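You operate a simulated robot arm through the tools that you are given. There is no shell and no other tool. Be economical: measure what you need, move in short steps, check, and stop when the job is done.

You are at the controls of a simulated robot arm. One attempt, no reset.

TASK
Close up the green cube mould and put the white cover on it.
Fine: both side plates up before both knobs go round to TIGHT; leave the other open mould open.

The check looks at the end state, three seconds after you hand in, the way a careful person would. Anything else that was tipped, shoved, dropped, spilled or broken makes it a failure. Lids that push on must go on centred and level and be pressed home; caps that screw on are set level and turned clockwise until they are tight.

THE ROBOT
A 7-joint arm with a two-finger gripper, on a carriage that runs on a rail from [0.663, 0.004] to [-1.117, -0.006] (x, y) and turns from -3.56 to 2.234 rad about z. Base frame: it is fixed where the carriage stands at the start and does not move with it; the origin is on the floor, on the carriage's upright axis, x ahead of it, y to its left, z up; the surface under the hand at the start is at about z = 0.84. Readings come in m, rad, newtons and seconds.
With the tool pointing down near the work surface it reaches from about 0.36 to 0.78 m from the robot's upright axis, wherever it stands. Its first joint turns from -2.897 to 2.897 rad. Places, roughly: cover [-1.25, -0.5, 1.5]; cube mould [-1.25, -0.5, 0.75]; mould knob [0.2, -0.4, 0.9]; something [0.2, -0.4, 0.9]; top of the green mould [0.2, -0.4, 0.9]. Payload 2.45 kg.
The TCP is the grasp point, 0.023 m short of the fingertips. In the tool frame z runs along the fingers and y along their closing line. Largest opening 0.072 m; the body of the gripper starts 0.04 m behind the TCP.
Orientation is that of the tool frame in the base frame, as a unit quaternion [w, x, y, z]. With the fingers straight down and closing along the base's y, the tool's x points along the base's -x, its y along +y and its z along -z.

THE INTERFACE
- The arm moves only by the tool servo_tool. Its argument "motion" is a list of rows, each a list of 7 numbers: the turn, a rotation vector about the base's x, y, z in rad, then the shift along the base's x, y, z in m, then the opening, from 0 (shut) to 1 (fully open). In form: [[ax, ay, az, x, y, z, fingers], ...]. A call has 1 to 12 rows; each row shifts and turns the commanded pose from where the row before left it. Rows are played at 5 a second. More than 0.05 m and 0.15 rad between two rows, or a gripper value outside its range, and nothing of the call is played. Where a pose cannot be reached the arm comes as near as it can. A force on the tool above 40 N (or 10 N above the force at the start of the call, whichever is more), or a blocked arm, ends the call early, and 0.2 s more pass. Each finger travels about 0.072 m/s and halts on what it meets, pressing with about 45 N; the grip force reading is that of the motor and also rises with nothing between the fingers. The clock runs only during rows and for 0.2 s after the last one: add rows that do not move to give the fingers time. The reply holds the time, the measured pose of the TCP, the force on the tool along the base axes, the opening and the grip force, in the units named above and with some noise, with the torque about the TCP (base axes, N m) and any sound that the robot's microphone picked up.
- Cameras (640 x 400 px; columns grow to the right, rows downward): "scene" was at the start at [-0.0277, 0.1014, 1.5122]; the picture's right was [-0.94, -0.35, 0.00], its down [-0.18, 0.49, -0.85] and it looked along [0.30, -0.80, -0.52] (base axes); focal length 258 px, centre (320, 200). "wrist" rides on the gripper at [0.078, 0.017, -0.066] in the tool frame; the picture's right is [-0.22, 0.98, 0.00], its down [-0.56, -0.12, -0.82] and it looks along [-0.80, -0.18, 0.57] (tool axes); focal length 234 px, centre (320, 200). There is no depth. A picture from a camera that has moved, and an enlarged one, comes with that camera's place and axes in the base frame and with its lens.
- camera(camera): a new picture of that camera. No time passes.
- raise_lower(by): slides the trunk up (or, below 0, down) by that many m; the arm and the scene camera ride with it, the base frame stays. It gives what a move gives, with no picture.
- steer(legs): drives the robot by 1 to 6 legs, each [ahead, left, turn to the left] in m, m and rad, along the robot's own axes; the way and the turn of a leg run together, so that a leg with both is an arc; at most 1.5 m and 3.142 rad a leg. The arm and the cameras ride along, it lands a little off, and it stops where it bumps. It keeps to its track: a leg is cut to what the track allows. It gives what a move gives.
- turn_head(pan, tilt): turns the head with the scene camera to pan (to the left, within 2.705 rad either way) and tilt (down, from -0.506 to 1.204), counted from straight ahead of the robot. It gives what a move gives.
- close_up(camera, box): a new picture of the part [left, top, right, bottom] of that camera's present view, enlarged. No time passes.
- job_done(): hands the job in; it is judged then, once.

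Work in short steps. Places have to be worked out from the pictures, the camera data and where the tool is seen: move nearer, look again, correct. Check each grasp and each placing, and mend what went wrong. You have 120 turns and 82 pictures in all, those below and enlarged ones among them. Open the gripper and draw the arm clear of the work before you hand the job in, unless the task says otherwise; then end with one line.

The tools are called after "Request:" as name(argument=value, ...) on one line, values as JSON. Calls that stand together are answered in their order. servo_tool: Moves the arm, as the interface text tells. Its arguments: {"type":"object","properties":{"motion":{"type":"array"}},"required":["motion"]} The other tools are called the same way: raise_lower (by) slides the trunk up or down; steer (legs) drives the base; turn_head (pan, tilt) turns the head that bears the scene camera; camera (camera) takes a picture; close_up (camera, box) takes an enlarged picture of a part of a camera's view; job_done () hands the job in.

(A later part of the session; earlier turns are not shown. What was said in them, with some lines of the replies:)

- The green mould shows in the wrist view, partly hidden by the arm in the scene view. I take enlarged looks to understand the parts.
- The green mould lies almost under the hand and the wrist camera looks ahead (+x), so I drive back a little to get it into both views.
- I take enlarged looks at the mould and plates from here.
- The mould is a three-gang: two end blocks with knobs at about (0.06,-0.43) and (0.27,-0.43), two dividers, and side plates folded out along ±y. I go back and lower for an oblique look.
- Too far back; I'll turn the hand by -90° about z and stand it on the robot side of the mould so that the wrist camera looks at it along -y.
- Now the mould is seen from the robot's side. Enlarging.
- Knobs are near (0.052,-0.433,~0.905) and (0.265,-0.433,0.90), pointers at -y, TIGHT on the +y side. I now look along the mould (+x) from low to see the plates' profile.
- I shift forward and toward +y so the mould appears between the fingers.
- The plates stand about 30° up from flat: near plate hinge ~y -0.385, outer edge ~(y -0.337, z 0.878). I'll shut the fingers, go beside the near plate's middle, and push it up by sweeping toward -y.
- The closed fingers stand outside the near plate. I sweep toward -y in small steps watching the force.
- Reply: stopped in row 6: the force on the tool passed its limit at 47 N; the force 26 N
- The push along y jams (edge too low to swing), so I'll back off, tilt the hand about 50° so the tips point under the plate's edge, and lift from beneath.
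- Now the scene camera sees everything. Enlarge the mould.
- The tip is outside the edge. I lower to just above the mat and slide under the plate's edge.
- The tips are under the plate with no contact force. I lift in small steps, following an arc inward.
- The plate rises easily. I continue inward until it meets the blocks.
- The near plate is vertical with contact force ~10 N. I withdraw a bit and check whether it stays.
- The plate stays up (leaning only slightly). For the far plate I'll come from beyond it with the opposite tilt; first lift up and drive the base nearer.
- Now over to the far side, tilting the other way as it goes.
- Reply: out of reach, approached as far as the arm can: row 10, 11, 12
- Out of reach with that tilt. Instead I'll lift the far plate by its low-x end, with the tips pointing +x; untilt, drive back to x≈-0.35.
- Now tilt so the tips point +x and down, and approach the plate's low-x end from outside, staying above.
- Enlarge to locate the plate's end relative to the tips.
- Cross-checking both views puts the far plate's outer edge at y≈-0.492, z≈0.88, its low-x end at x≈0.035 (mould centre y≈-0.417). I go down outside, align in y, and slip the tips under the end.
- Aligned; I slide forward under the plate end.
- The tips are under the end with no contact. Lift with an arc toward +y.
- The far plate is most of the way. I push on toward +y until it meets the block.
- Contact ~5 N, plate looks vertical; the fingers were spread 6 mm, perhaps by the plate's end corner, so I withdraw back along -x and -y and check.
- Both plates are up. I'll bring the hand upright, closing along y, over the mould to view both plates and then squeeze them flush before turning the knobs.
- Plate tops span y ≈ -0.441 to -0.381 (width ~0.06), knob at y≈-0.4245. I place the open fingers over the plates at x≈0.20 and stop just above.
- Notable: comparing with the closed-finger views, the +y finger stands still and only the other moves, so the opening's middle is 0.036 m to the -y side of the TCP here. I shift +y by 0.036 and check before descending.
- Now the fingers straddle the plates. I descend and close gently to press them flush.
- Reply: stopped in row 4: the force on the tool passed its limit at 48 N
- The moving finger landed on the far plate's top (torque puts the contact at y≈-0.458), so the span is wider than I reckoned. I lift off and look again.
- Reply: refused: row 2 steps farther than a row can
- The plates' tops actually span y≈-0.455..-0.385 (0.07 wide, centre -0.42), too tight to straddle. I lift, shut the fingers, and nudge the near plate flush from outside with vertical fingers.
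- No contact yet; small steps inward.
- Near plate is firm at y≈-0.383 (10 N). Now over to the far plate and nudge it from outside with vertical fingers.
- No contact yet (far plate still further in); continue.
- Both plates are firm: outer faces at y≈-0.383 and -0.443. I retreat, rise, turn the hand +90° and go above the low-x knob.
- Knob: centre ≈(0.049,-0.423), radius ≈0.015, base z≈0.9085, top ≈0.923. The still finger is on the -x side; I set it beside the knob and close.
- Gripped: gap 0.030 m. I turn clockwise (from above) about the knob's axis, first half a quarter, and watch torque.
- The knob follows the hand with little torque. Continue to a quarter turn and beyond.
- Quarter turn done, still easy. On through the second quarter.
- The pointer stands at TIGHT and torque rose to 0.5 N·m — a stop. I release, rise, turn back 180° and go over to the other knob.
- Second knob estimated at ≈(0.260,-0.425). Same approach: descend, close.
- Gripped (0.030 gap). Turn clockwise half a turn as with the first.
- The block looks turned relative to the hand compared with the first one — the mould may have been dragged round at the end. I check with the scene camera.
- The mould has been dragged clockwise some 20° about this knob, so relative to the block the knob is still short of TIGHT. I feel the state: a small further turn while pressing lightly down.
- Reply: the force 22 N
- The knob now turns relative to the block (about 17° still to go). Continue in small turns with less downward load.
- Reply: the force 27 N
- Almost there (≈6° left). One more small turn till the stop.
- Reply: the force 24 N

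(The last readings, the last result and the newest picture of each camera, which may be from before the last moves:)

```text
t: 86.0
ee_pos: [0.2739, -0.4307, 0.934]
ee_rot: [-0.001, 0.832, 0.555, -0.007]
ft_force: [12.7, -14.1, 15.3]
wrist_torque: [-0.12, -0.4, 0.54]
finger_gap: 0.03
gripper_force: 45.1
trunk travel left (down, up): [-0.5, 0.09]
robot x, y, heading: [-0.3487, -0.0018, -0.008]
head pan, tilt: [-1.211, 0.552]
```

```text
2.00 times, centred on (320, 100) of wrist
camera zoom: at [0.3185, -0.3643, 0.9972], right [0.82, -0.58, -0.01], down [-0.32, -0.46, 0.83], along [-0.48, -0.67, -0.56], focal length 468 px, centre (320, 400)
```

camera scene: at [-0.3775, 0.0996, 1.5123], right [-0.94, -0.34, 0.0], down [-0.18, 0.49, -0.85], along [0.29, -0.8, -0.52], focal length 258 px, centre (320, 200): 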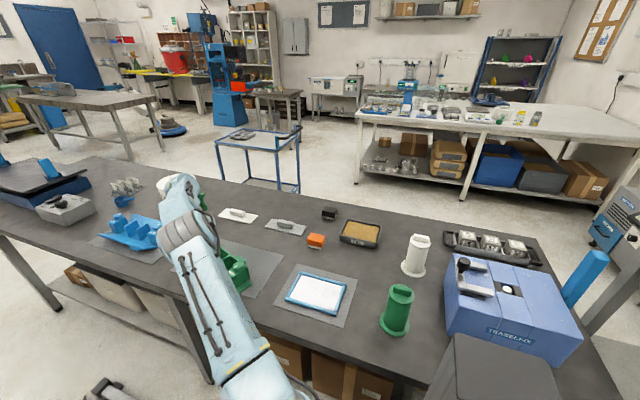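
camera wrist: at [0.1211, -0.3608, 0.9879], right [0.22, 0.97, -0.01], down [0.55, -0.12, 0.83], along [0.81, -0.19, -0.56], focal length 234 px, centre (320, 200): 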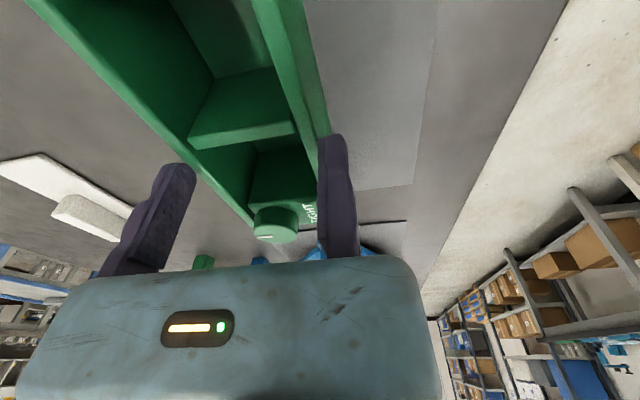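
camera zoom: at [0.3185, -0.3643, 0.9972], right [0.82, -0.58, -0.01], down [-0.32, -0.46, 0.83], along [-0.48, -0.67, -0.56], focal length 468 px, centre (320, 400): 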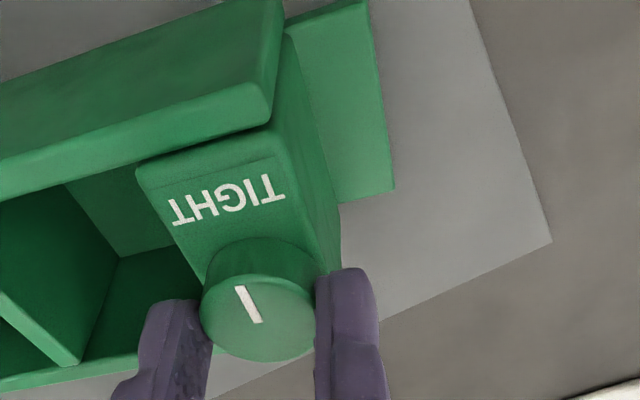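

Pointer at TIGHT with 0.54 N·m stop. Release, rise and move clear toward the cover side, then look.

Request:
servo_tool(motion=[[0, 0, 0, -0.0015, 0.0015, 0.0, 0.7], [0, 0, 0, 0, 0, 0.0, 1], [0, 0, 0, 0, 0, 0, 1], [0, 0, 0, 0, 0, 0.04, 1], [0, 0, 0, 0, 0, 0.04, 1], [0, 0, 0.1, 0.0, -0.03, 0.04, 1], [0, 0, 0.1, 0.0, -0.03, 0.02, 1], [0, 0, 0.105, 0.0, -0.03, 0, 1], [0, 0, 0, 0, 0, 0, 1]])

Request:
close_up(camera="scene", box=[150, 170, 310, 300])

```text
t: 88.0
ee_pos: [0.2692, -0.4135, 1.0612]
ee_rot: [0.0, 0.738, 0.675, -0.008]
ft_force: [0.2, 0.5, -0.1]
wrist_torque: [0.0, -0.01, 0.03]
finger_gap: 0.072
gripper_force: 0.1
out of reach, approached as far as the arm can: row 6, 7, 8
trunk travel left (down, up): [-0.5, 0.09]
robot x, y, heading: [-0.3469, -0.0008, -0.008]
head pan, tilt: [-1.211, 0.552]
```

```text
3.08 times, centred on (230, 235) of scene
camera zoom: at [-0.3783, 0.1001, 1.5122], right [-0.94, -0.34, 0.0], down [-0.18, 0.49, -0.85], along [0.29, -0.8, -0.52], focal length 793 px, centre (597, 92)
```

zoom: 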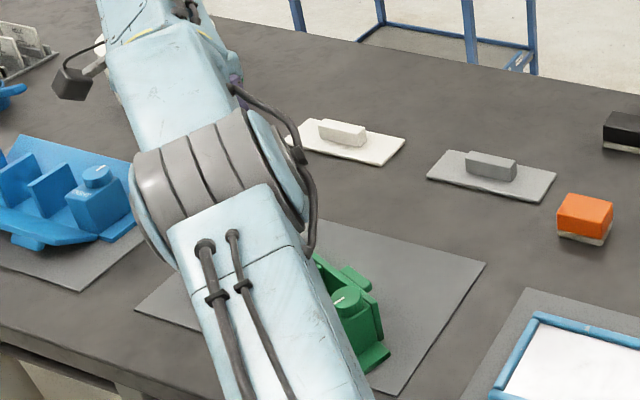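

The mould now lies turned by about 0.33 rad with its low-x end toward the robot. I'll grip its low-x end block across the long axis and swing it back; first go above it with matching yaw.

Request:
servo_tool(motion=[[0, 0, 0.145, -0.0115, 0.0036, 0, 1], [0, 0, 0.145, -0.0115, 0.0036, 0, 1], [0, 0, 0.145, -0.0115, 0.0036, 0, 1], [0, 0, 0.145, -0.0115, 0.0036, 0, 1], [0, 0, 0.145, -0.0115, 0.0036, 0, 1], [0, 0, 0.145, -0.0115, 0.0036, 0, 1], [0, 0, 0.145, -0.0115, 0.0036, 0, 1], [0, 0, 0.145, -0.0115, 0.0036, 0, 1], [0, 0, 0.145, -0.0115, 0.0036, 0, 1], [0, 0, 0.145, -0.0115, 0.0036, 0, 1]])

Request:
servo_tool(motion=[[0, 0, 0.145, -0.0115, 0.0036, 0, 1], [0, 0, 0.145, -0.0115, 0.0036, 0, 1], [0, 0, 0.145, -0.0115, 0.0036, 0, 1], [0, 0, 0.145, -0.0115, 0.0036, 0, 1], [0, 0, 0.145, -0.0115, 0.0036, 0, 1], [0, 0, 0.145, -0.0115, 0.0036, 0, 1], [0, 0, 0.145, -0.0115, 0.0036, 0, 1], [0, 0, 0.145, -0.0115, 0.0036, 0, 1], [0, 0, 0.145, -0.0115, 0.0036, 0, 1], [0, 0, 0.135, -0.0115, 0.0036, 0, 1], [0, 0, 0, 0, 0, 0, 1]])

Request:
camera(camera="wrist")

```text
t: 90.2
ee_pos: [0.1541, -0.3765, 1.0637]
ee_rot: [0.005, 0.105, 0.994, -0.006]
ft_force: [0.1, -0.8, -0.3]
wrist_torque: [-0.01, -0.01, -0.01]
finger_gap: 0.0722
gripper_force: 0.1
trunk travel left (down, up): [-0.5, 0.09]
robot x, y, heading: [-0.3529, -0.0004, -0.011]
head pan, tilt: [-1.211, 0.552]
```

```text
t: 92.6
ee_pos: [0.0405, -0.3391, 1.0633]
ee_rot: [0.008, -0.578, 0.816, -0.001]
ft_force: [-0.1, -0.2, 0.8]
wrist_torque: [0.0, 0.01, -0.02]
finger_gap: 0.0717
gripper_force: 0.2
trunk travel left (down, up): [-0.5, 0.09]
robot x, y, heading: [-0.3504, -0.0039, -0.011]
head pan, tilt: [-1.211, 0.552]
```

```text
15 pictures are left
camera wrist: at [-0.0042, -0.4077, 1.1255], right [-0.85, 0.53, -0.01], down [0.29, 0.48, 0.83], along [0.44, 0.7, -0.56], focal length 234 px, centre (320, 200)
```

wrist: 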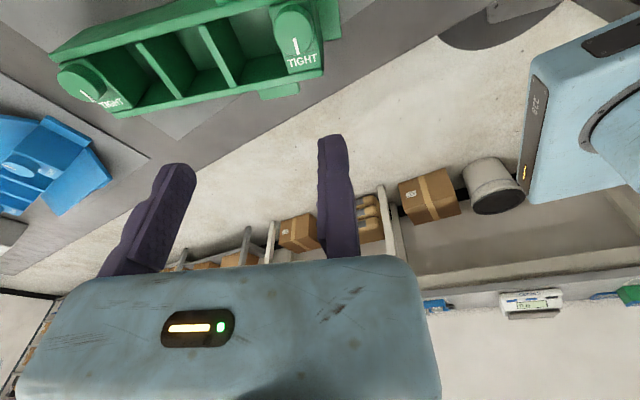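

Both pointers are at TIGHT. Knob 1 sits at ≈(0.0525,-0.3555), yaw ≈0.33 rad. I descend with the still finger outside the end block and the other in the first cell.

Request:
servo_tool(motion=[[0, 0, 0, -0.0062, -0.0016, -0.04, 0.8], [0, 0, 0, 0, 0, -0.04, 0.8], [0, 0, 0, 0, 0, -0.035, 0.8], [0, 0, 0, 0, 0, -0.018, 0.8], [0, 0, 0, 0, 0, -0.018, 0.8], [0, 0, 0, 0, 0, 0, 0.8]])

Request:
camera(camera="wrist")

```text
t: 94.0
ee_pos: [0.0338, -0.342, 0.9115]
ee_rot: [0.008, -0.577, 0.817, -0.001]
ft_force: [0.1, 0.6, 0.3]
wrist_torque: [0.02, 0.01, 0.01]
finger_gap: 0.0576
gripper_force: 0.1
trunk travel left (down, up): [-0.5, 0.09]
robot x, y, heading: [-0.3503, -0.0012, -0.012]
head pan, tilt: [-1.211, 0.552]
```

```text
14 pictures are left
camera wrist: at [-0.0102, -0.4101, 0.975], right [-0.85, 0.53, -0.01], down [0.29, 0.48, 0.83], along [0.44, 0.7, -0.56], focal length 234 px, centre (320, 200)
```

wrist: 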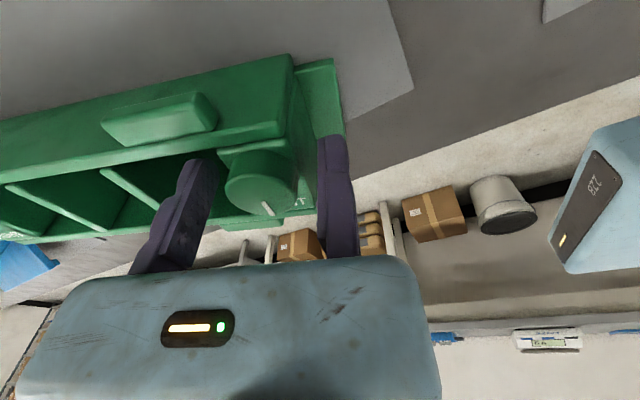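

Straddled cleanly. Close on the block.

Request:
servo_tool(motion=[[0, 0, 0, 0, 0, 0, 0.6], [0, 0, 0, 0, 0, 0, 0.4], [0, 0, 0, 0, 0, 0, 0.3], [0, 0, 0, 0, 0, 0, 0.3]])

```text
t: 95.0
ee_pos: [0.0344, -0.3424, 0.9119]
ee_rot: [0.008, -0.577, 0.817, -0.001]
ft_force: [8.4, -2.9, 5.0]
wrist_torque: [0.05, -0.09, -0.16]
finger_gap: 0.0338
gripper_force: 45.0
trunk travel left (down, up): [-0.5, 0.09]
robot x, y, heading: [-0.3487, -0.0044, -0.006]
head pan, tilt: [-1.211, 0.552]
```

Gripped, block 0.034 wide. Swing it back +0.333 rad about the other knob.

Request:
servo_tool(motion=[[0, 0, 0.0333, -0.0026, -0.0076, 0, 0.3], [0, 0, 0.0333, -0.0025, -0.0076, 0, 0.3], [0, 0, 0.0333, -0.0021, -0.0077, 0, 0.3], [0, 0, 0.0333, -0.0019, -0.0078, 0, 0.3], [0, 0, 0.0333, -0.0016, -0.0078, 0, 0.3], [0, 0, 0.0333, -0.0015, -0.0079, 0, 0.3], [0, 0, 0.0333, -0.001, -0.0079, 0, 0.3], [0, 0, 0.0333, -0.0009, -0.008, 0, 0.3], [0, 0, 0.0333, -0.0005, -0.008, 0, 0.3], [0, 0, 0.0333, -0.0004, -0.008, 0, 0.3], [0, 0, 0, 0, 0, 0, 0.3]])

Request:
close_up(camera="scene", box=[150, 170, 310, 300])

```text
t: 97.4
ee_pos: [0.0167, -0.4208, 0.9111]
ee_rot: [0.008, -0.705, 0.71, 0.0]
ft_force: [-4.7, 4.8, 8.6]
wrist_torque: [0.0, 0.35, -0.34]
finger_gap: 0.0336
gripper_force: 45.0
trunk travel left (down, up): [-0.5, 0.09]
robot x, y, heading: [-0.3507, -0.0003, -0.011]
head pan, tilt: [-1.211, 0.552]
```

```text
3.08 times, centred on (230, 235) of scene
camera zoom: at [-0.3788, 0.1007, 1.5121], right [-0.94, -0.34, 0.0], down [-0.18, 0.49, -0.85], along [0.29, -0.8, -0.52], focal length 793 px, centre (597, 92)
```

zoom: 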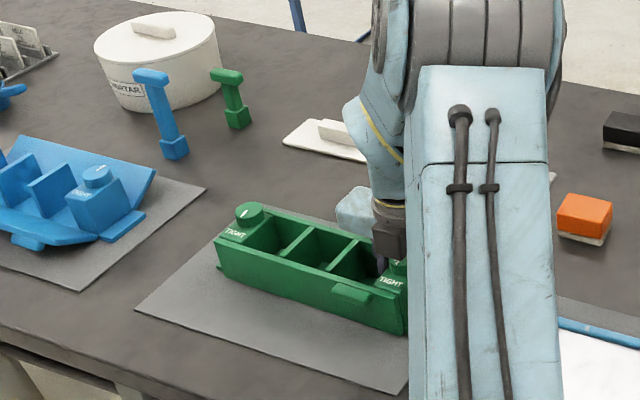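

The mould is parallel to its mat again, about 1 cm low in x and 5 mm in y from its start; while holding I slide it back.

Request:
servo_tool(motion=[[0, 0, 0, 0.004, 0.002, 0, 0.3], [0, 0, 0, 0.004, 0.002, 0, 0.3], [0, 0, 0, 0.003, 0.001, 0, 0.3], [0, 0, 0, 0, 0, 0, 0.3], [0, 0, 0, 0, 0, 0, 0.6], [0, 0, 0, -0.003, 0, 0, 0.8], [0, 0, 0, 0, 0, 0.03, 0.8], [0, 0, 0, 0, 0, 0.04, 1], [0, 0, 0, 0, 0, 0.04, 1], [0, 0, 0, 0, 0, 0, 1]])

Request:
camera(camera="wrist")

```text
t: 99.6
ee_pos: [0.0252, -0.417, 1.0218]
ee_rot: [0.008, -0.705, 0.709, 0.001]
ft_force: [-0.2, 0.8, 0.7]
wrist_torque: [-0.04, 0.01, 0.0]
finger_gap: 0.072
gripper_force: 0.1
trunk travel left (down, up): [-0.5, 0.09]
robot x, y, heading: [-0.3544, -0.0023, -0.008]
head pan, tilt: [-1.211, 0.552]
```

```text
12 pictures are left
camera wrist: at [0.0068, -0.4949, 1.0849], right [-0.97, 0.22, -0.01], down [0.12, 0.55, 0.83], along [0.19, 0.81, -0.56], focal length 234 px, centre (320, 200)
```

wrist: 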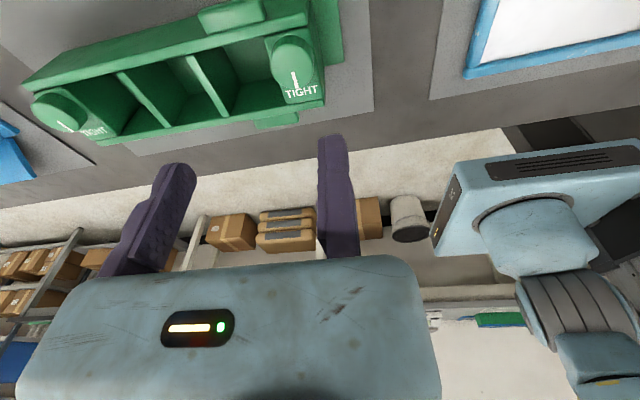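

Mould is back and both knobs read TIGHT. Now the white cover: raise, turn to closing-along-y, drive the base to x≈0.15.

Request:
servo_tool(motion=[[0, 0, -0.143, -0.01, 0, 0.02, 1], [0, 0, -0.143, -0.01, 0, 0.02, 1], [0, 0, -0.143, -0.01, 0, 0.02, 1], [0, 0, -0.143, -0.01, 0, 0.01, 1], [0, 0, -0.143, -0.01, 0, 0, 1], [0, 0, -0.143, -0.01, 0, 0, 1], [0, 0, -0.143, -0.01, 0, 0, 1], [0, 0, -0.143, -0.01, 0, 0, 1], [0, 0, -0.143, -0.01, 0, 0, 1], [0, 0, -0.143, -0.01, 0, 0, 1], [0, 0, -0.141, -0.01, 0, 0, 1], [0, 0, 0, 0, 0, 0, 1]])

Request:
steer(legs=[[0.5, 0, 0]])

```text
t: 102.2
ee_pos: [-0.0837, -0.4172, 1.0906]
ee_rot: [0.006, 0.003, 1.0, -0.005]
ft_force: [0.7, 0.0, 0.1]
wrist_torque: [0.01, 0.0, 0.0]
finger_gap: 0.0721
gripper_force: 0.1
trunk travel left (down, up): [-0.5, 0.09]
robot x, y, heading: [-0.3547, -0.0059, -0.009]
head pan, tilt: [-1.211, 0.552]
```

```text
t: 105.3
ee_pos: [0.4229, -0.4149, 1.0917]
ee_rot: [0.006, 0.005, 1.0, -0.005]
ft_force: [-0.7, 0.1, -0.3]
wrist_torque: [0.02, 0.01, -0.01]
finger_gap: 0.0721
gripper_force: 0.0
trunk travel left (down, up): [-0.5, 0.09]
robot x, y, heading: [0.1516, -0.0005, -0.015]
head pan, tilt: [-1.211, 0.552]
```

Go to (0.17,-0.60) so that the wrist camera looks at the cover.

Request:
servo_tool(motion=[[0, 0, 0, -0.0316, -0.0231, -0.004, 1], [0, 0, 0, -0.0316, -0.0231, -0.004, 1], [0, 0, 0, -0.0316, -0.0231, -0.004, 1], [0, 0, 0, -0.0316, -0.0231, -0.004, 1], [0, 0, 0, -0.0316, -0.0231, -0.004, 1], [0, 0, 0, -0.0316, -0.0231, -0.004, 1], [0, 0, 0, -0.0316, -0.0231, -0.004, 1], [0.011, 0, -0.01, -0.0316, -0.0231, -0.004, 1], [0, 0, 0, 0, 0, 0, 1]])

Request:
camera(camera="wrist")

```text
t: 107.3
ee_pos: [0.1673, -0.5996, 1.059]
ee_rot: [0.006, 0.01, 1.0, 0.0]
ft_force: [-0.2, 0.8, 0.3]
wrist_torque: [0.01, 0.0, 0.01]
finger_gap: 0.0724
gripper_force: 0.1
trunk travel left (down, up): [-0.5, 0.09]
robot x, y, heading: [0.1567, 0.0018, -0.011]
head pan, tilt: [-1.211, 0.552]
```

```text
11 pictures are left
camera wrist: at [0.0898, -0.579, 1.1229], right [0.24, 0.97, 0.0], down [0.55, -0.14, 0.83], along [0.8, -0.19, -0.56], focal length 234 px, centre (320, 200)
```

wrist: 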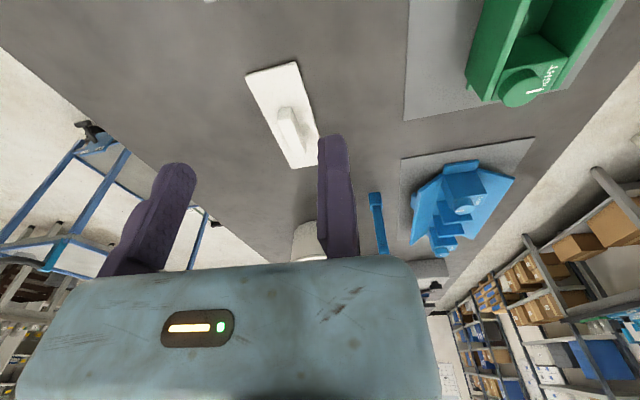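

Cover: x 0.206–0.374, y -0.694…-0.632, centre ≈(0.29,-0.663), nearly aligned with x. I go over its handle with the still finger on the +y side.

Request:
servo_tool(motion=[[0, 0.012, 0.02, 0.03, -0.013, -0.03, 0.6], [0, 0, 0, 0.03, -0.013, -0.03, 0.6], [0, 0, 0, 0.03, -0.013, -0.03, 0.6], [0, 0, 0, 0.0327, -0.0144, -0.03, 0.6], [0, 0, 0, 0, 0, -0.02, 0.6], [0, 0, 0, 0, 0, 0, 0.6]])

Request:
close_up(camera="wrist", box=[180, 0, 460, 200])

```text
t: 108.7
ee_pos: [0.2935, -0.6524, 0.9189]
ee_rot: [0.0, -0.001, 1.0, -0.001]
ft_force: [0.4, 0.2, 0.4]
wrist_torque: [-0.01, 0.01, 0.03]
finger_gap: 0.0431
gripper_force: 0.1
trunk travel left (down, up): [-0.5, 0.09]
robot x, y, heading: [0.153, 0.0006, -0.014]
head pan, tilt: [-1.211, 0.552]
```

```text
2.00 times, centred on (320, 100) of wrist
camera zoom: at [0.2146, -0.6337, 0.9837], right [0.22, 0.98, 0.0], down [0.56, -0.12, 0.82], along [0.8, -0.18, -0.57], focal length 468 px, centre (320, 400)
```

zoom: 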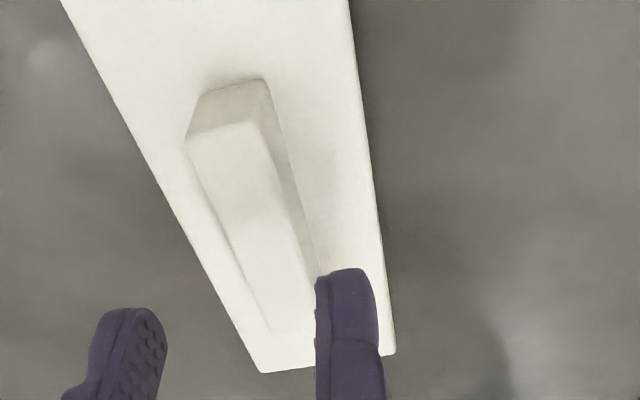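

Handle spans y -0.675…-0.660, top z≈0.871. I set the still finger at y≈-0.658, go down to z 0.875 and close.

Request:
servo_tool(motion=[[0, 0, 0, -0.001, -0.0055, -0.02, 0.6], [0, 0, 0, 0, 0, -0.015, 0.6], [0, 0, 0, 0, 0, -0.008, 0.6], [0, 0, 0, 0, 0, 0, 0.4], [0, 0, 0, 0, 0, 0, 0.1], [0, 0, 0, 0, 0, 0, 0.1], [0, 0, 0, 0, 0, 0, 0.1]])

```text
t: 110.3
ee_pos: [0.2914, -0.6577, 0.8766]
ee_rot: [0.0, 0.0, 1.0, 0.001]
ft_force: [-0.2, -0.5, 0.4]
wrist_torque: [0.0, -0.06, -0.01]
finger_gap: 0.019
gripper_force: 44.1
trunk travel left (down, up): [-0.5, 0.09]
robot x, y, heading: [0.1569, -0.0033, -0.014]
head pan, tilt: [-1.211, 0.552]
```

Gripped the handle (gap 0.019, centre y≈-0.667, cover centre = TCP −0.0095 in y). Lift and carry to a spot from which the wrist camera can see the mould beside the cover.

Request:
servo_tool(motion=[[0, 0, 0, 0, 0, 0.02, 0.1], [0, 0, 0, 0, 0, 0.04, 0.1], [0, 0, 0, 0, 0, 0.04, 0.1], [0, 0, 0, 0, 0, 0.04, 0.1], [0, 0, 0, -0.035, 0.013, 0.015, 0.1], [0, 0, 0, -0.036, 0.013, 0, 0.1], [0, 0, 0, -0.036, 0.013, 0, 0.1], [0, 0, 0, -0.036, 0.013, 0, 0.1], [0, 0, 0, -0.036, 0.013, 0, 0.1], [0, 0, 0, -0.036, 0.013, 0, 0.1], [0, 0, 0, -0.036, 0.013, 0, 0.1], [0, 0, 0, -0.036, 0.013, 0, 0.1]])

Request:
camera(camera="wrist")

```text
t: 112.9
ee_pos: [0.0049, -0.5538, 1.0314]
ee_rot: [-0.001, 0.0, 1.0, 0.0]
ft_force: [0.3, -0.2, -0.8]
wrist_torque: [-0.04, 0.04, -0.01]
finger_gap: 0.0073
gripper_force: 0.1
trunk travel left (down, up): [-0.5, 0.09]
robot x, y, heading: [0.155, -0.0006, -0.01]
head pan, tilt: [-1.211, 0.552]
```

```text
9 pictures are left
camera wrist: at [-0.0729, -0.537, 1.0959], right [0.22, 0.98, 0.0], down [0.56, -0.12, 0.82], along [0.8, -0.18, -0.57], focal length 234 px, centre (320, 200)
```

wrist: 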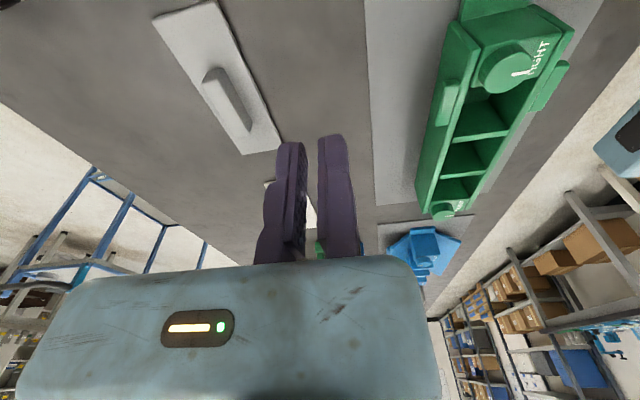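

The fingers came up empty (gap 0.007): the handle slipped out. I go back to the earlier viewpoint to see where the cover is.

Request:
servo_tool(motion=[[0, 0, 0, 0.03, -0.01, 0.01, 1], [0, 0, 0, 0.03, -0.01, 0.01, 1], [0, 0, 0, 0.03, -0.01, 0.01, 1], [0, 0, 0, 0.03, -0.01, 0, 1], [0, 0, 0, 0.03, -0.006, 0, 1], [0, 0, 0, 0, 0, 0, 1]])

Request:
camera(camera="wrist")

```text
t: 114.3
ee_pos: [0.1553, -0.6008, 1.0615]
ee_rot: [0.0, 0.0, 1.0, 0.0]
ft_force: [-0.4, 0.3, 1.0]
wrist_torque: [0.0, 0.04, 0.0]
finger_gap: 0.0721
gripper_force: 0.1
trunk travel left (down, up): [-0.5, 0.09]
robot x, y, heading: [0.1542, 0.0038, -0.011]
head pan, tilt: [-1.211, 0.552]
```

```text
8 pictures are left
camera wrist: at [0.0773, -0.5829, 1.1263], right [0.22, 0.98, 0.0], down [0.56, -0.12, 0.82], along [0.8, -0.18, -0.57], focal length 234 px, centre (320, 200)
```

wrist: 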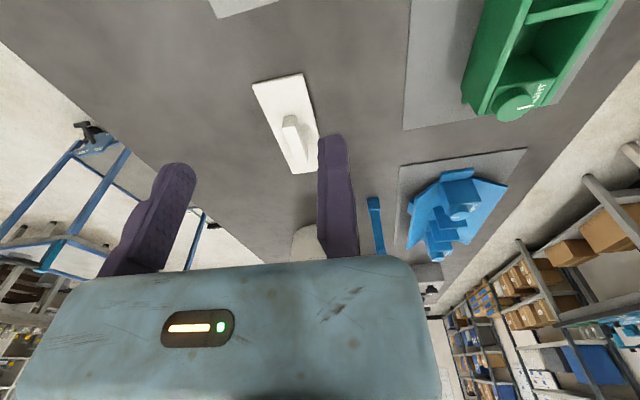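

The cover is still in place, undisturbed. I retry slower: grip a little higher, command fully shut, wait, then lift a little and check the gap.

Request:
servo_tool(motion=[[0, 0, 0, 0.034, -0.014, -0.03, 0.6], [0, 0, 0, 0.034, -0.014, -0.03, 0.6], [0, 0, 0, 0.034, -0.014, -0.03, 0.6], [0, 0, 0, 0.034, -0.0142, -0.03, 0.6], [0, 0, 0, 0, 0, -0.04, 0.6], [0, 0, 0, 0, 0, -0.02, 0.6], [0, 0, 0, 0, 0, -0.0035, 0.6], [0, 0, 0, 0, 0, 0, 0.3], [0, 0, 0, 0, 0, 0, 0], [0, 0, 0, 0, 0, 0, 0], [0, 0, 0, 0, 0, 0, 0], [0, 0, 0, 0, 0, 0, 0]])

Request:
servo_tool(motion=[[0, 0, 0, 0, 0, 0.003, 0], [0, 0, 0, 0, 0, 0.003, 0], [0, 0, 0, 0, 0, 0.003, 0], [0, 0, 0, 0, 0, 0, 0]])

```text
t: 116.9
ee_pos: [0.2902, -0.6564, 0.8762]
ee_rot: [0.0, 0.0, 1.0, 0.0]
ft_force: [0.2, -1.0, -0.5]
wrist_torque: [-0.02, -0.05, -0.03]
finger_gap: 0.0193
gripper_force: 44.3
trunk travel left (down, up): [-0.5, 0.09]
robot x, y, heading: [0.1534, -0.0016, -0.013]
head pan, tilt: [-1.211, 0.552]
```

```text
t: 117.9
ee_pos: [0.2918, -0.6552, 0.8866]
ee_rot: [0.0, -0.002, 1.0, 0.0]
ft_force: [-0.6, 0.5, -1.1]
wrist_torque: [-0.03, 0.01, -0.01]
finger_gap: 0.0191
gripper_force: 43.7
trunk travel left (down, up): [-0.5, 0.09]
robot x, y, heading: [0.1569, 0.0014, -0.017]
head pan, tilt: [-1.211, 0.552]
```

Still holding at +1 cm. Lift 3 cm more and read the gap.

Request:
servo_tool(motion=[[0, 0, 0, 0, 0, 0.006, 0], [0, 0, 0, 0, 0, 0.008, 0], [0, 0, 0, 0, 0, 0.008, 0], [0, 0, 0, 0, 0, 0.008, 0], [0, 0, 0, 0, 0, 0, 0]])

Request:
camera(camera="wrist")

```text
t: 119.1
ee_pos: [0.2911, -0.6566, 0.918]
ee_rot: [-0.001, 0.0, 1.0, 0.0]
ft_force: [-0.5, 0.1, -0.3]
wrist_torque: [0.0, 0.02, -0.04]
finger_gap: 0.0191
gripper_force: 43.8
trunk travel left (down, up): [-0.5, 0.09]
robot x, y, heading: [0.1525, 0.0011, -0.017]
head pan, tilt: [-1.211, 0.552]
```

```text
7 pictures are left
camera wrist: at [0.2132, -0.6387, 0.9816], right [0.22, 0.98, 0.0], down [0.56, -0.12, 0.82], along [0.8, -0.18, -0.57], focal length 234 px, centre (320, 200)
```

wrist: 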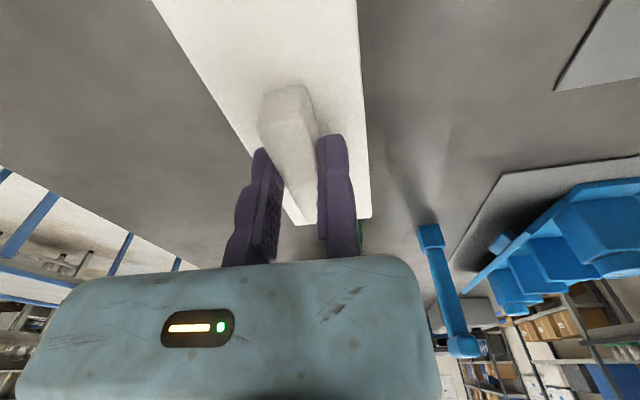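

It is held (gap 0.019) when lifted gently. I carry it slowly to the viewing spot.

Request:
servo_tool(motion=[[0, 0, 0, 0, 0, 0.01, 0], [0, 0, 0, 0, 0, 0.012, 0], [0, 0, 0, 0, 0, 0.014, 0], [0, 0, 0, 0, 0, 0.014, 0], [0, 0, 0, 0, 0, 0.014, 0], [0, 0, 0, 0, 0, 0.014, 0], [0, 0, 0, -0.008, 0.003, 0.014, 0], [0, 0, 0, -0.015, 0.006, 0.014, 0], [0, 0, 0, -0.02, 0.008, 0.006, 0], [0, 0, 0, -0.022, 0.008, 0, 0], [0, 0, 0, -0.022, 0.008, 0, 0], [0, 0, 0, -0.022, 0.008, 0, 0]])

Request:
servo_tool(motion=[[0, 0, 0, -0.022, 0.008, 0, 0], [0, 0, 0, -0.022, 0.008, 0, 0], [0, 0, 0, -0.022, 0.008, 0, 0], [0, 0, 0, -0.022, 0.008, 0, 0], [0, 0, 0, -0.022, 0.008, 0, 0], [0, 0, 0, -0.022, 0.008, 0, 0], [0, 0, 0, -0.022, 0.008, 0, 0], [0, 0, 0, -0.015, 0.003, 0, 0], [0, 0, 0, -0.008, 0.002, 0, 0], [0, 0, 0, 0, 0, 0, 0]])

Request:
close_up(camera="wrist", box=[380, 0, 640, 220])

```text
t: 121.7
ee_pos: [0.182, -0.6156, 1.0292]
ee_rot: [0.0, 0.0, 1.0, 0.0]
ft_force: [0.3, 0.4, -1.1]
wrist_torque: [0.01, 0.0, -0.01]
finger_gap: 0.0193
gripper_force: 43.9
trunk travel left (down, up): [-0.5, 0.09]
robot x, y, heading: [0.1548, 0.0023, -0.013]
head pan, tilt: [-1.211, 0.552]
```

```text
t: 123.9
ee_pos: [0.0048, -0.5542, 1.0282]
ee_rot: [0.0, 0.0, 1.0, 0.0]
ft_force: [0.0, 0.6, -1.1]
wrist_torque: [-0.02, 0.01, 0.02]
finger_gap: 0.019
gripper_force: 44.1
trunk travel left (down, up): [-0.5, 0.09]
robot x, y, heading: [0.1557, 0.0002, -0.016]
head pan, tilt: [-1.211, 0.552]
```

```text
1.82 times, centred on (510, 110) of wrist
camera zoom: at [-0.0738, -0.537, 1.093], right [0.22, 0.98, 0.0], down [0.56, -0.12, 0.82], along [0.8, -0.18, -0.57], focal length 426 px, centre (-26, 364)
```

zoom: 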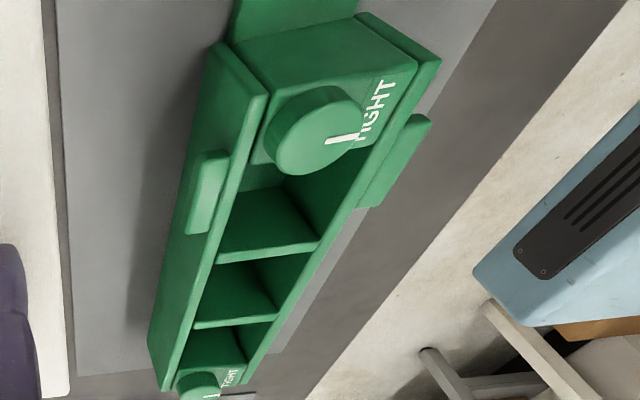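

From the sharp view: mould low-x end at x≈0.0285, centreline y≈-0.410 there and slightly turned (≈-0.02 rad); midpoint between knobs ≈(0.148,-0.413). I carry the cover over it and stop a little above.

Request:
servo_tool(motion=[[0, 0, 0, 0.008, 0.008, 0, 0], [0, 0, 0, 0.0143, 0.0151, 0, 0], [0, 0, 0, 0.0143, 0.0151, 0, 0], [0, 0, 0, 0.0143, 0.0151, 0, 0], [0, 0, -0.011, 0.0143, 0.0151, 0, 0], [0, 0, -0.011, 0.0143, 0.0151, 0, 0], [0, 0, 0, 0.0143, 0.0151, 0, 0], [0, 0, 0, 0.0143, 0.0151, 0, 0], [0, 0, 0, 0.0143, 0.0151, 0, 0], [0, 0, 0, 0.0143, 0.0151, 0, 0], [0, 0, 0, 0.0065, 0.0069, 0, 0], [0, 0, 0, 0, 0, 0, 0]])

Request:
servo_tool(motion=[[0, 0, 0, 0, 0, -0.01, 0], [0, 0, 0, 0, 0, -0.015, 0], [0, 0, 0, 0, 0, -0.015, 0], [0, 0, 0, 0, 0, -0.015, 0], [0, 0, 0, 0, 0, -0.01, 0], [0, 0, 0, 0, 0, 0, 0]])

Request:
camera(camera="scene")

```text
t: 126.5
ee_pos: [0.1488, -0.4043, 1.0288]
ee_rot: [0.0, 0.011, 1.0, 0.0]
ft_force: [0.9, 1.1, -0.9]
wrist_torque: [0.01, 0.03, 0.0]
finger_gap: 0.0187
gripper_force: 44.0
trunk travel left (down, up): [-0.5, 0.09]
robot x, y, heading: [0.1576, 0.0018, -0.013]
head pan, tilt: [-1.211, 0.552]
```

```text
t: 127.9
ee_pos: [0.1471, -0.4036, 0.9636]
ee_rot: [0.001, 0.01, 1.0, 0.001]
ft_force: [-0.8, 0.3, -1.5]
wrist_torque: [0.01, 0.01, -0.02]
finger_gap: 0.019
gripper_force: 43.6
trunk travel left (down, up): [-0.5, 0.09]
robot x, y, heading: [0.1566, 0.002, -0.006]
head pan, tilt: [-1.211, 0.552]
```

```text
5 pictures are left
camera scene: at [0.1286, 0.1024, 1.5123], right [-0.94, -0.34, 0.0], down [-0.18, 0.49, -0.85], along [0.29, -0.8, -0.52], focal length 258 px, centre (320, 200)
```

scene: 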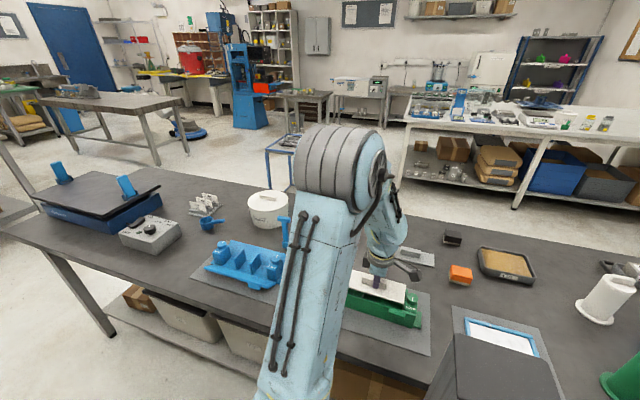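

Looks placed over the mould. Descend in small steps, reading force: knob-top contact would show near z 0.958, proper seating near 0.943.

Request:
servo_tool(motion=[[0, 0, 0, 0.0005, 0, -0.004, 0], [0, 0, 0, 0, 0, -0.004, 0], [0, 0, 0, 0, 0, -0.004, 0], [0, 0, 0, 0, 0, 0, 0]])

Request:
close_up(camera="scene", box=[320, 240, 460, 350])

```text
t: 128.9
ee_pos: [0.1484, -0.4044, 0.9513]
ee_rot: [0.001, 0.011, 1.0, 0.0]
ft_force: [0.4, 0.1, -1.0]
wrist_torque: [0.02, 0.04, 0.0]
finger_gap: 0.0191
gripper_force: 44.1
trunk travel left (down, up): [-0.5, 0.09]
robot x, y, heading: [0.1558, 0.0022, -0.009]
head pan, tilt: [-1.211, 0.552]
```

```text
3.64 times, centred on (390, 295) of scene
camera zoom: at [0.1286, 0.1025, 1.5123], right [-0.94, -0.34, 0.0], down [-0.18, 0.49, -0.85], along [0.29, -0.8, -0.52], focal length 937 px, centre (66, -146)
```

zoom: 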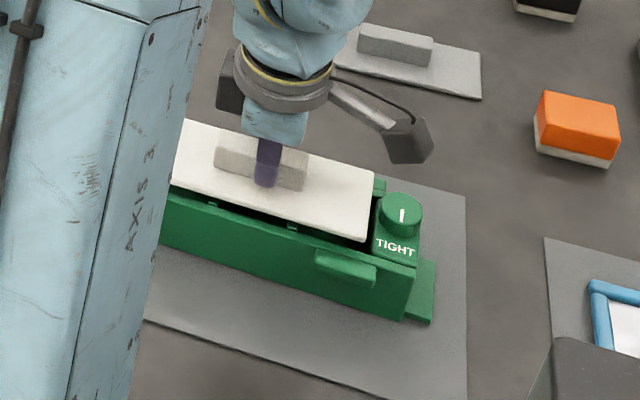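

No contact yet, clear of the knob tops. I enlarge once more to check alignment of the cover with the plates.

Request:
close_up(camera="scene", box=[350, 262, 420, 326])

```text
6.25 times, centred on (385, 294) of scene
camera zoom: at [0.1286, 0.1025, 1.5123], right [-0.94, -0.34, 0.0], down [-0.18, 0.49, -0.85], along [0.29, -0.8, -0.52], focal length 1611 px, centre (-86, -388)
```

zoom: 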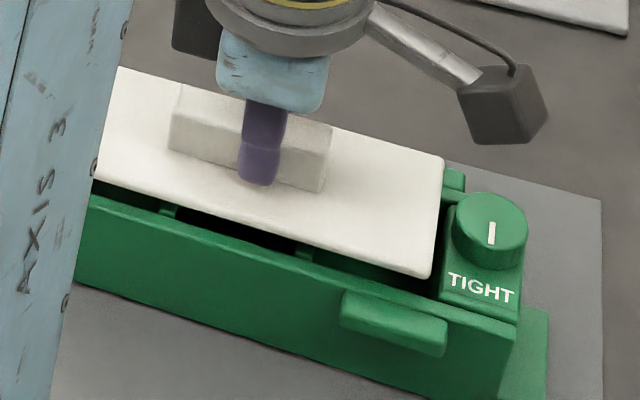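

The cover is parallel but sits ≈4–6 mm too far to -y and ≈2 mm toward +x. I correct by (-0.002,+0.005) and descend to contact.

Request:
servo_tool(motion=[[0, 0, 0, -0.002, 0.003, 0, 0], [0, 0, 0, 0, 0.002, 0, 0], [0, 0, 0, 0, 0, -0.003, 0], [0, 0, 0, 0, 0, -0.002, 0], [0, 0, 0, 0, 0, -0.002, 0], [0, 0, 0, 0, 0, 0, 0]])

```text
t: 130.3
ee_pos: [0.1452, -0.3985, 0.9445]
ee_rot: [0.0, 0.011, 1.0, -0.001]
ft_force: [0.3, 0.0, -0.9]
wrist_torque: [0.02, -0.02, -0.04]
finger_gap: 0.019
gripper_force: 44.1
trunk travel left (down, up): [-0.5, 0.09]
robot x, y, heading: [0.1536, 0.0037, -0.011]
head pan, tilt: [-1.211, 0.552]
```

Request:
servo_tool(motion=[[0, 0, 0, 0.001, 0, -0.001, 0], [0, 0, 0, 0, 0, -0.001, 0], [0, 0, 0, 0, 0, -0.001, 0], [0, 0, 0, 0, 0, -0.001, 0], [0, 0, 0, 0, 0, 0, 0]])

```text
t: 131.5
ee_pos: [0.1485, -0.3989, 0.9413]
ee_rot: [0.0, 0.011, 1.0, 0.0]
ft_force: [0.8, 3.2, 8.3]
wrist_torque: [0.01, -0.11, 0.04]
finger_gap: 0.0191
gripper_force: 44.7
trunk travel left (down, up): [-0.5, 0.09]
robot x, y, heading: [0.1536, 0.0045, -0.009]
head pan, tilt: [-1.211, 0.552]
```

Contact: 8 N at the expected height, hardly any torque (level). I check the seat before releasing.

Request:
close_up(camera="scene", box=[350, 262, 420, 326])

```text
6.25 times, centred on (385, 294) of scene
camera zoom: at [0.1286, 0.1033, 1.5124], right [-0.94, -0.34, 0.0], down [-0.18, 0.49, -0.85], along [0.29, -0.8, -0.52], focal length 1611 px, centre (-86, -388)
```

zoom: 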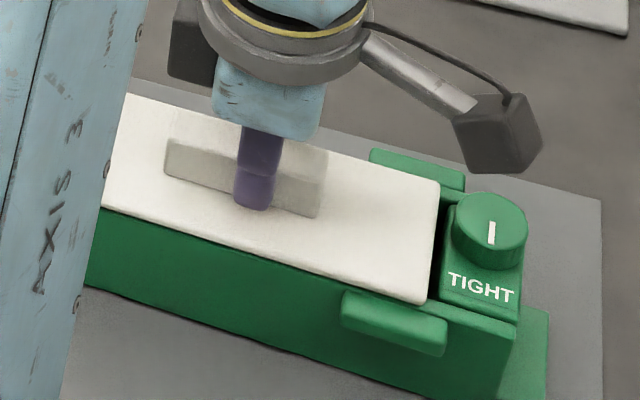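

Seated well between the knobs, perhaps 2 mm too far toward the robot. I lift 3 mm, shift -2 mm in y, set down, press to ~15–20 N.

Request:
servo_tool(motion=[[0, 0, 0, 0, 0, 0.003, 0], [0, 0, 0, -0.0005, -0.002, 0.0015, 0], [0, 0, 0, 0, 0, 0, 0], [0, 0, 0, 0, 0, -0.002, 0], [0, 0, 0, 0, 0, -0.002, 0], [0, 0, 0, 0, 0, -0.0015, 0], [0, 0, 0, 0, 0, -0.001, 0], [0, 0, 0, 0, 0, 0, 0]])

```text
t: 133.3
ee_pos: [0.1473, -0.4005, 0.9423]
ee_rot: [0.0, 0.01, 1.0, -0.003]
ft_force: [5.2, 1.9, 36.8]
wrist_torque: [-0.17, -0.49, 0.02]
finger_gap: 0.0189
gripper_force: 43.4
trunk travel left (down, up): [-0.5, 0.09]
robot x, y, heading: [0.1537, -0.0013, -0.014]
head pan, tilt: [-1.211, 0.552]
```

Firmly pressed (37 N, level). Ease off, open, and rise clear.

Request:
servo_tool(motion=[[0, 0, 0, 0, 0, 0.002, 0], [0, 0, 0, 0, 0, 0, 0.3], [0, 0, 0, 0, 0, 0, 0.5], [0, 0, 0, 0, -0.004, 0, 0.6], [0, 0, 0, 0, 0, 0.01, 0.6], [0, 0, 0, 0, 0, 0.03, 0.6], [0, 0, 0, 0, 0, 0.04, 0.6], [0, 0, 0, 0, 0, 0.04, 0.6]])

Request:
servo_tool(motion=[[0, 0, 0, 0.03, 0.02, 0.02, 1], [0, 0, 0, 0.04, 0.02, 0, 1], [0, 0, 0, 0.04, 0.02, 0, 1], [0, 0, 0, 0.04, 0.02, 0, 1], [0, 0, 0, 0.04, 0.02, 0, 1], [0, 0, 0, 0.04, 0.02, 0, 1], [0, 0, 0, 0.04, 0.0, 0, 1], [0, 0, 0, 0, 0, 0, 1]])

Request:
close_up(camera="scene", box=[280, 230, 450, 350])

```text
t: 135.1
ee_pos: [0.1451, -0.4061, 1.059]
ee_rot: [0.0, 0.01, 1.0, 0.0]
ft_force: [0.5, 0.1, -0.6]
wrist_torque: [-0.01, 0.01, 0.01]
finger_gap: 0.0432
gripper_force: 0.0
trunk travel left (down, up): [-0.5, 0.09]
robot x, y, heading: [0.156, -0.0003, -0.013]
head pan, tilt: [-1.211, 0.552]
```

```text
t: 136.9
ee_pos: [0.417, -0.2853, 1.0806]
ee_rot: [0.0, 0.011, 1.0, -0.001]
ft_force: [-0.4, 0.1, -0.4]
wrist_torque: [-0.02, 0.01, 0.01]
finger_gap: 0.0719
gripper_force: 0.0
trunk travel left (down, up): [-0.5, 0.09]
robot x, y, heading: [0.1534, 0.0049, -0.009]
head pan, tilt: [-1.211, 0.552]
```

```text
3.33 times, centred on (365, 290) of scene
camera zoom: at [0.1289, 0.1024, 1.5123], right [-0.94, -0.34, 0.0], down [-0.18, 0.49, -0.85], along [0.29, -0.8, -0.52], focal length 859 px, centre (170, -100)
```

zoom: 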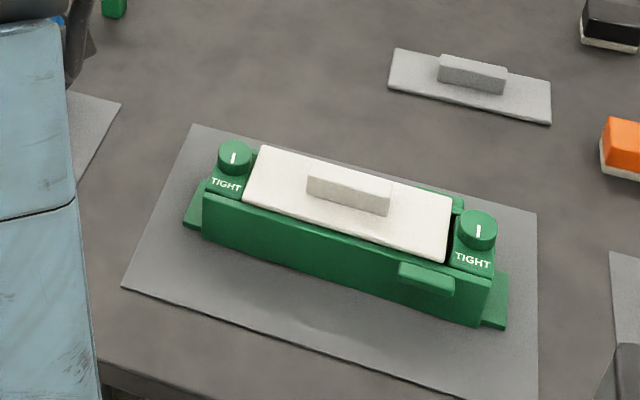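

Both plates up, both knobs at TIGHT, and the white cover lies level and centred between the knobs; the hand is clear and open. Handing in.

Request:
job_done()

```text
The job is handed in.
```

The green cube mould is closed: both side plates are up, both knobs are at TIGHT, and the white cover is pressed on level and centred. The blue mould was left open. While I tightened the second knob the mould twisted about 20° on its mat, so I gripped it and moved it back to within a few millimetres of its original place.
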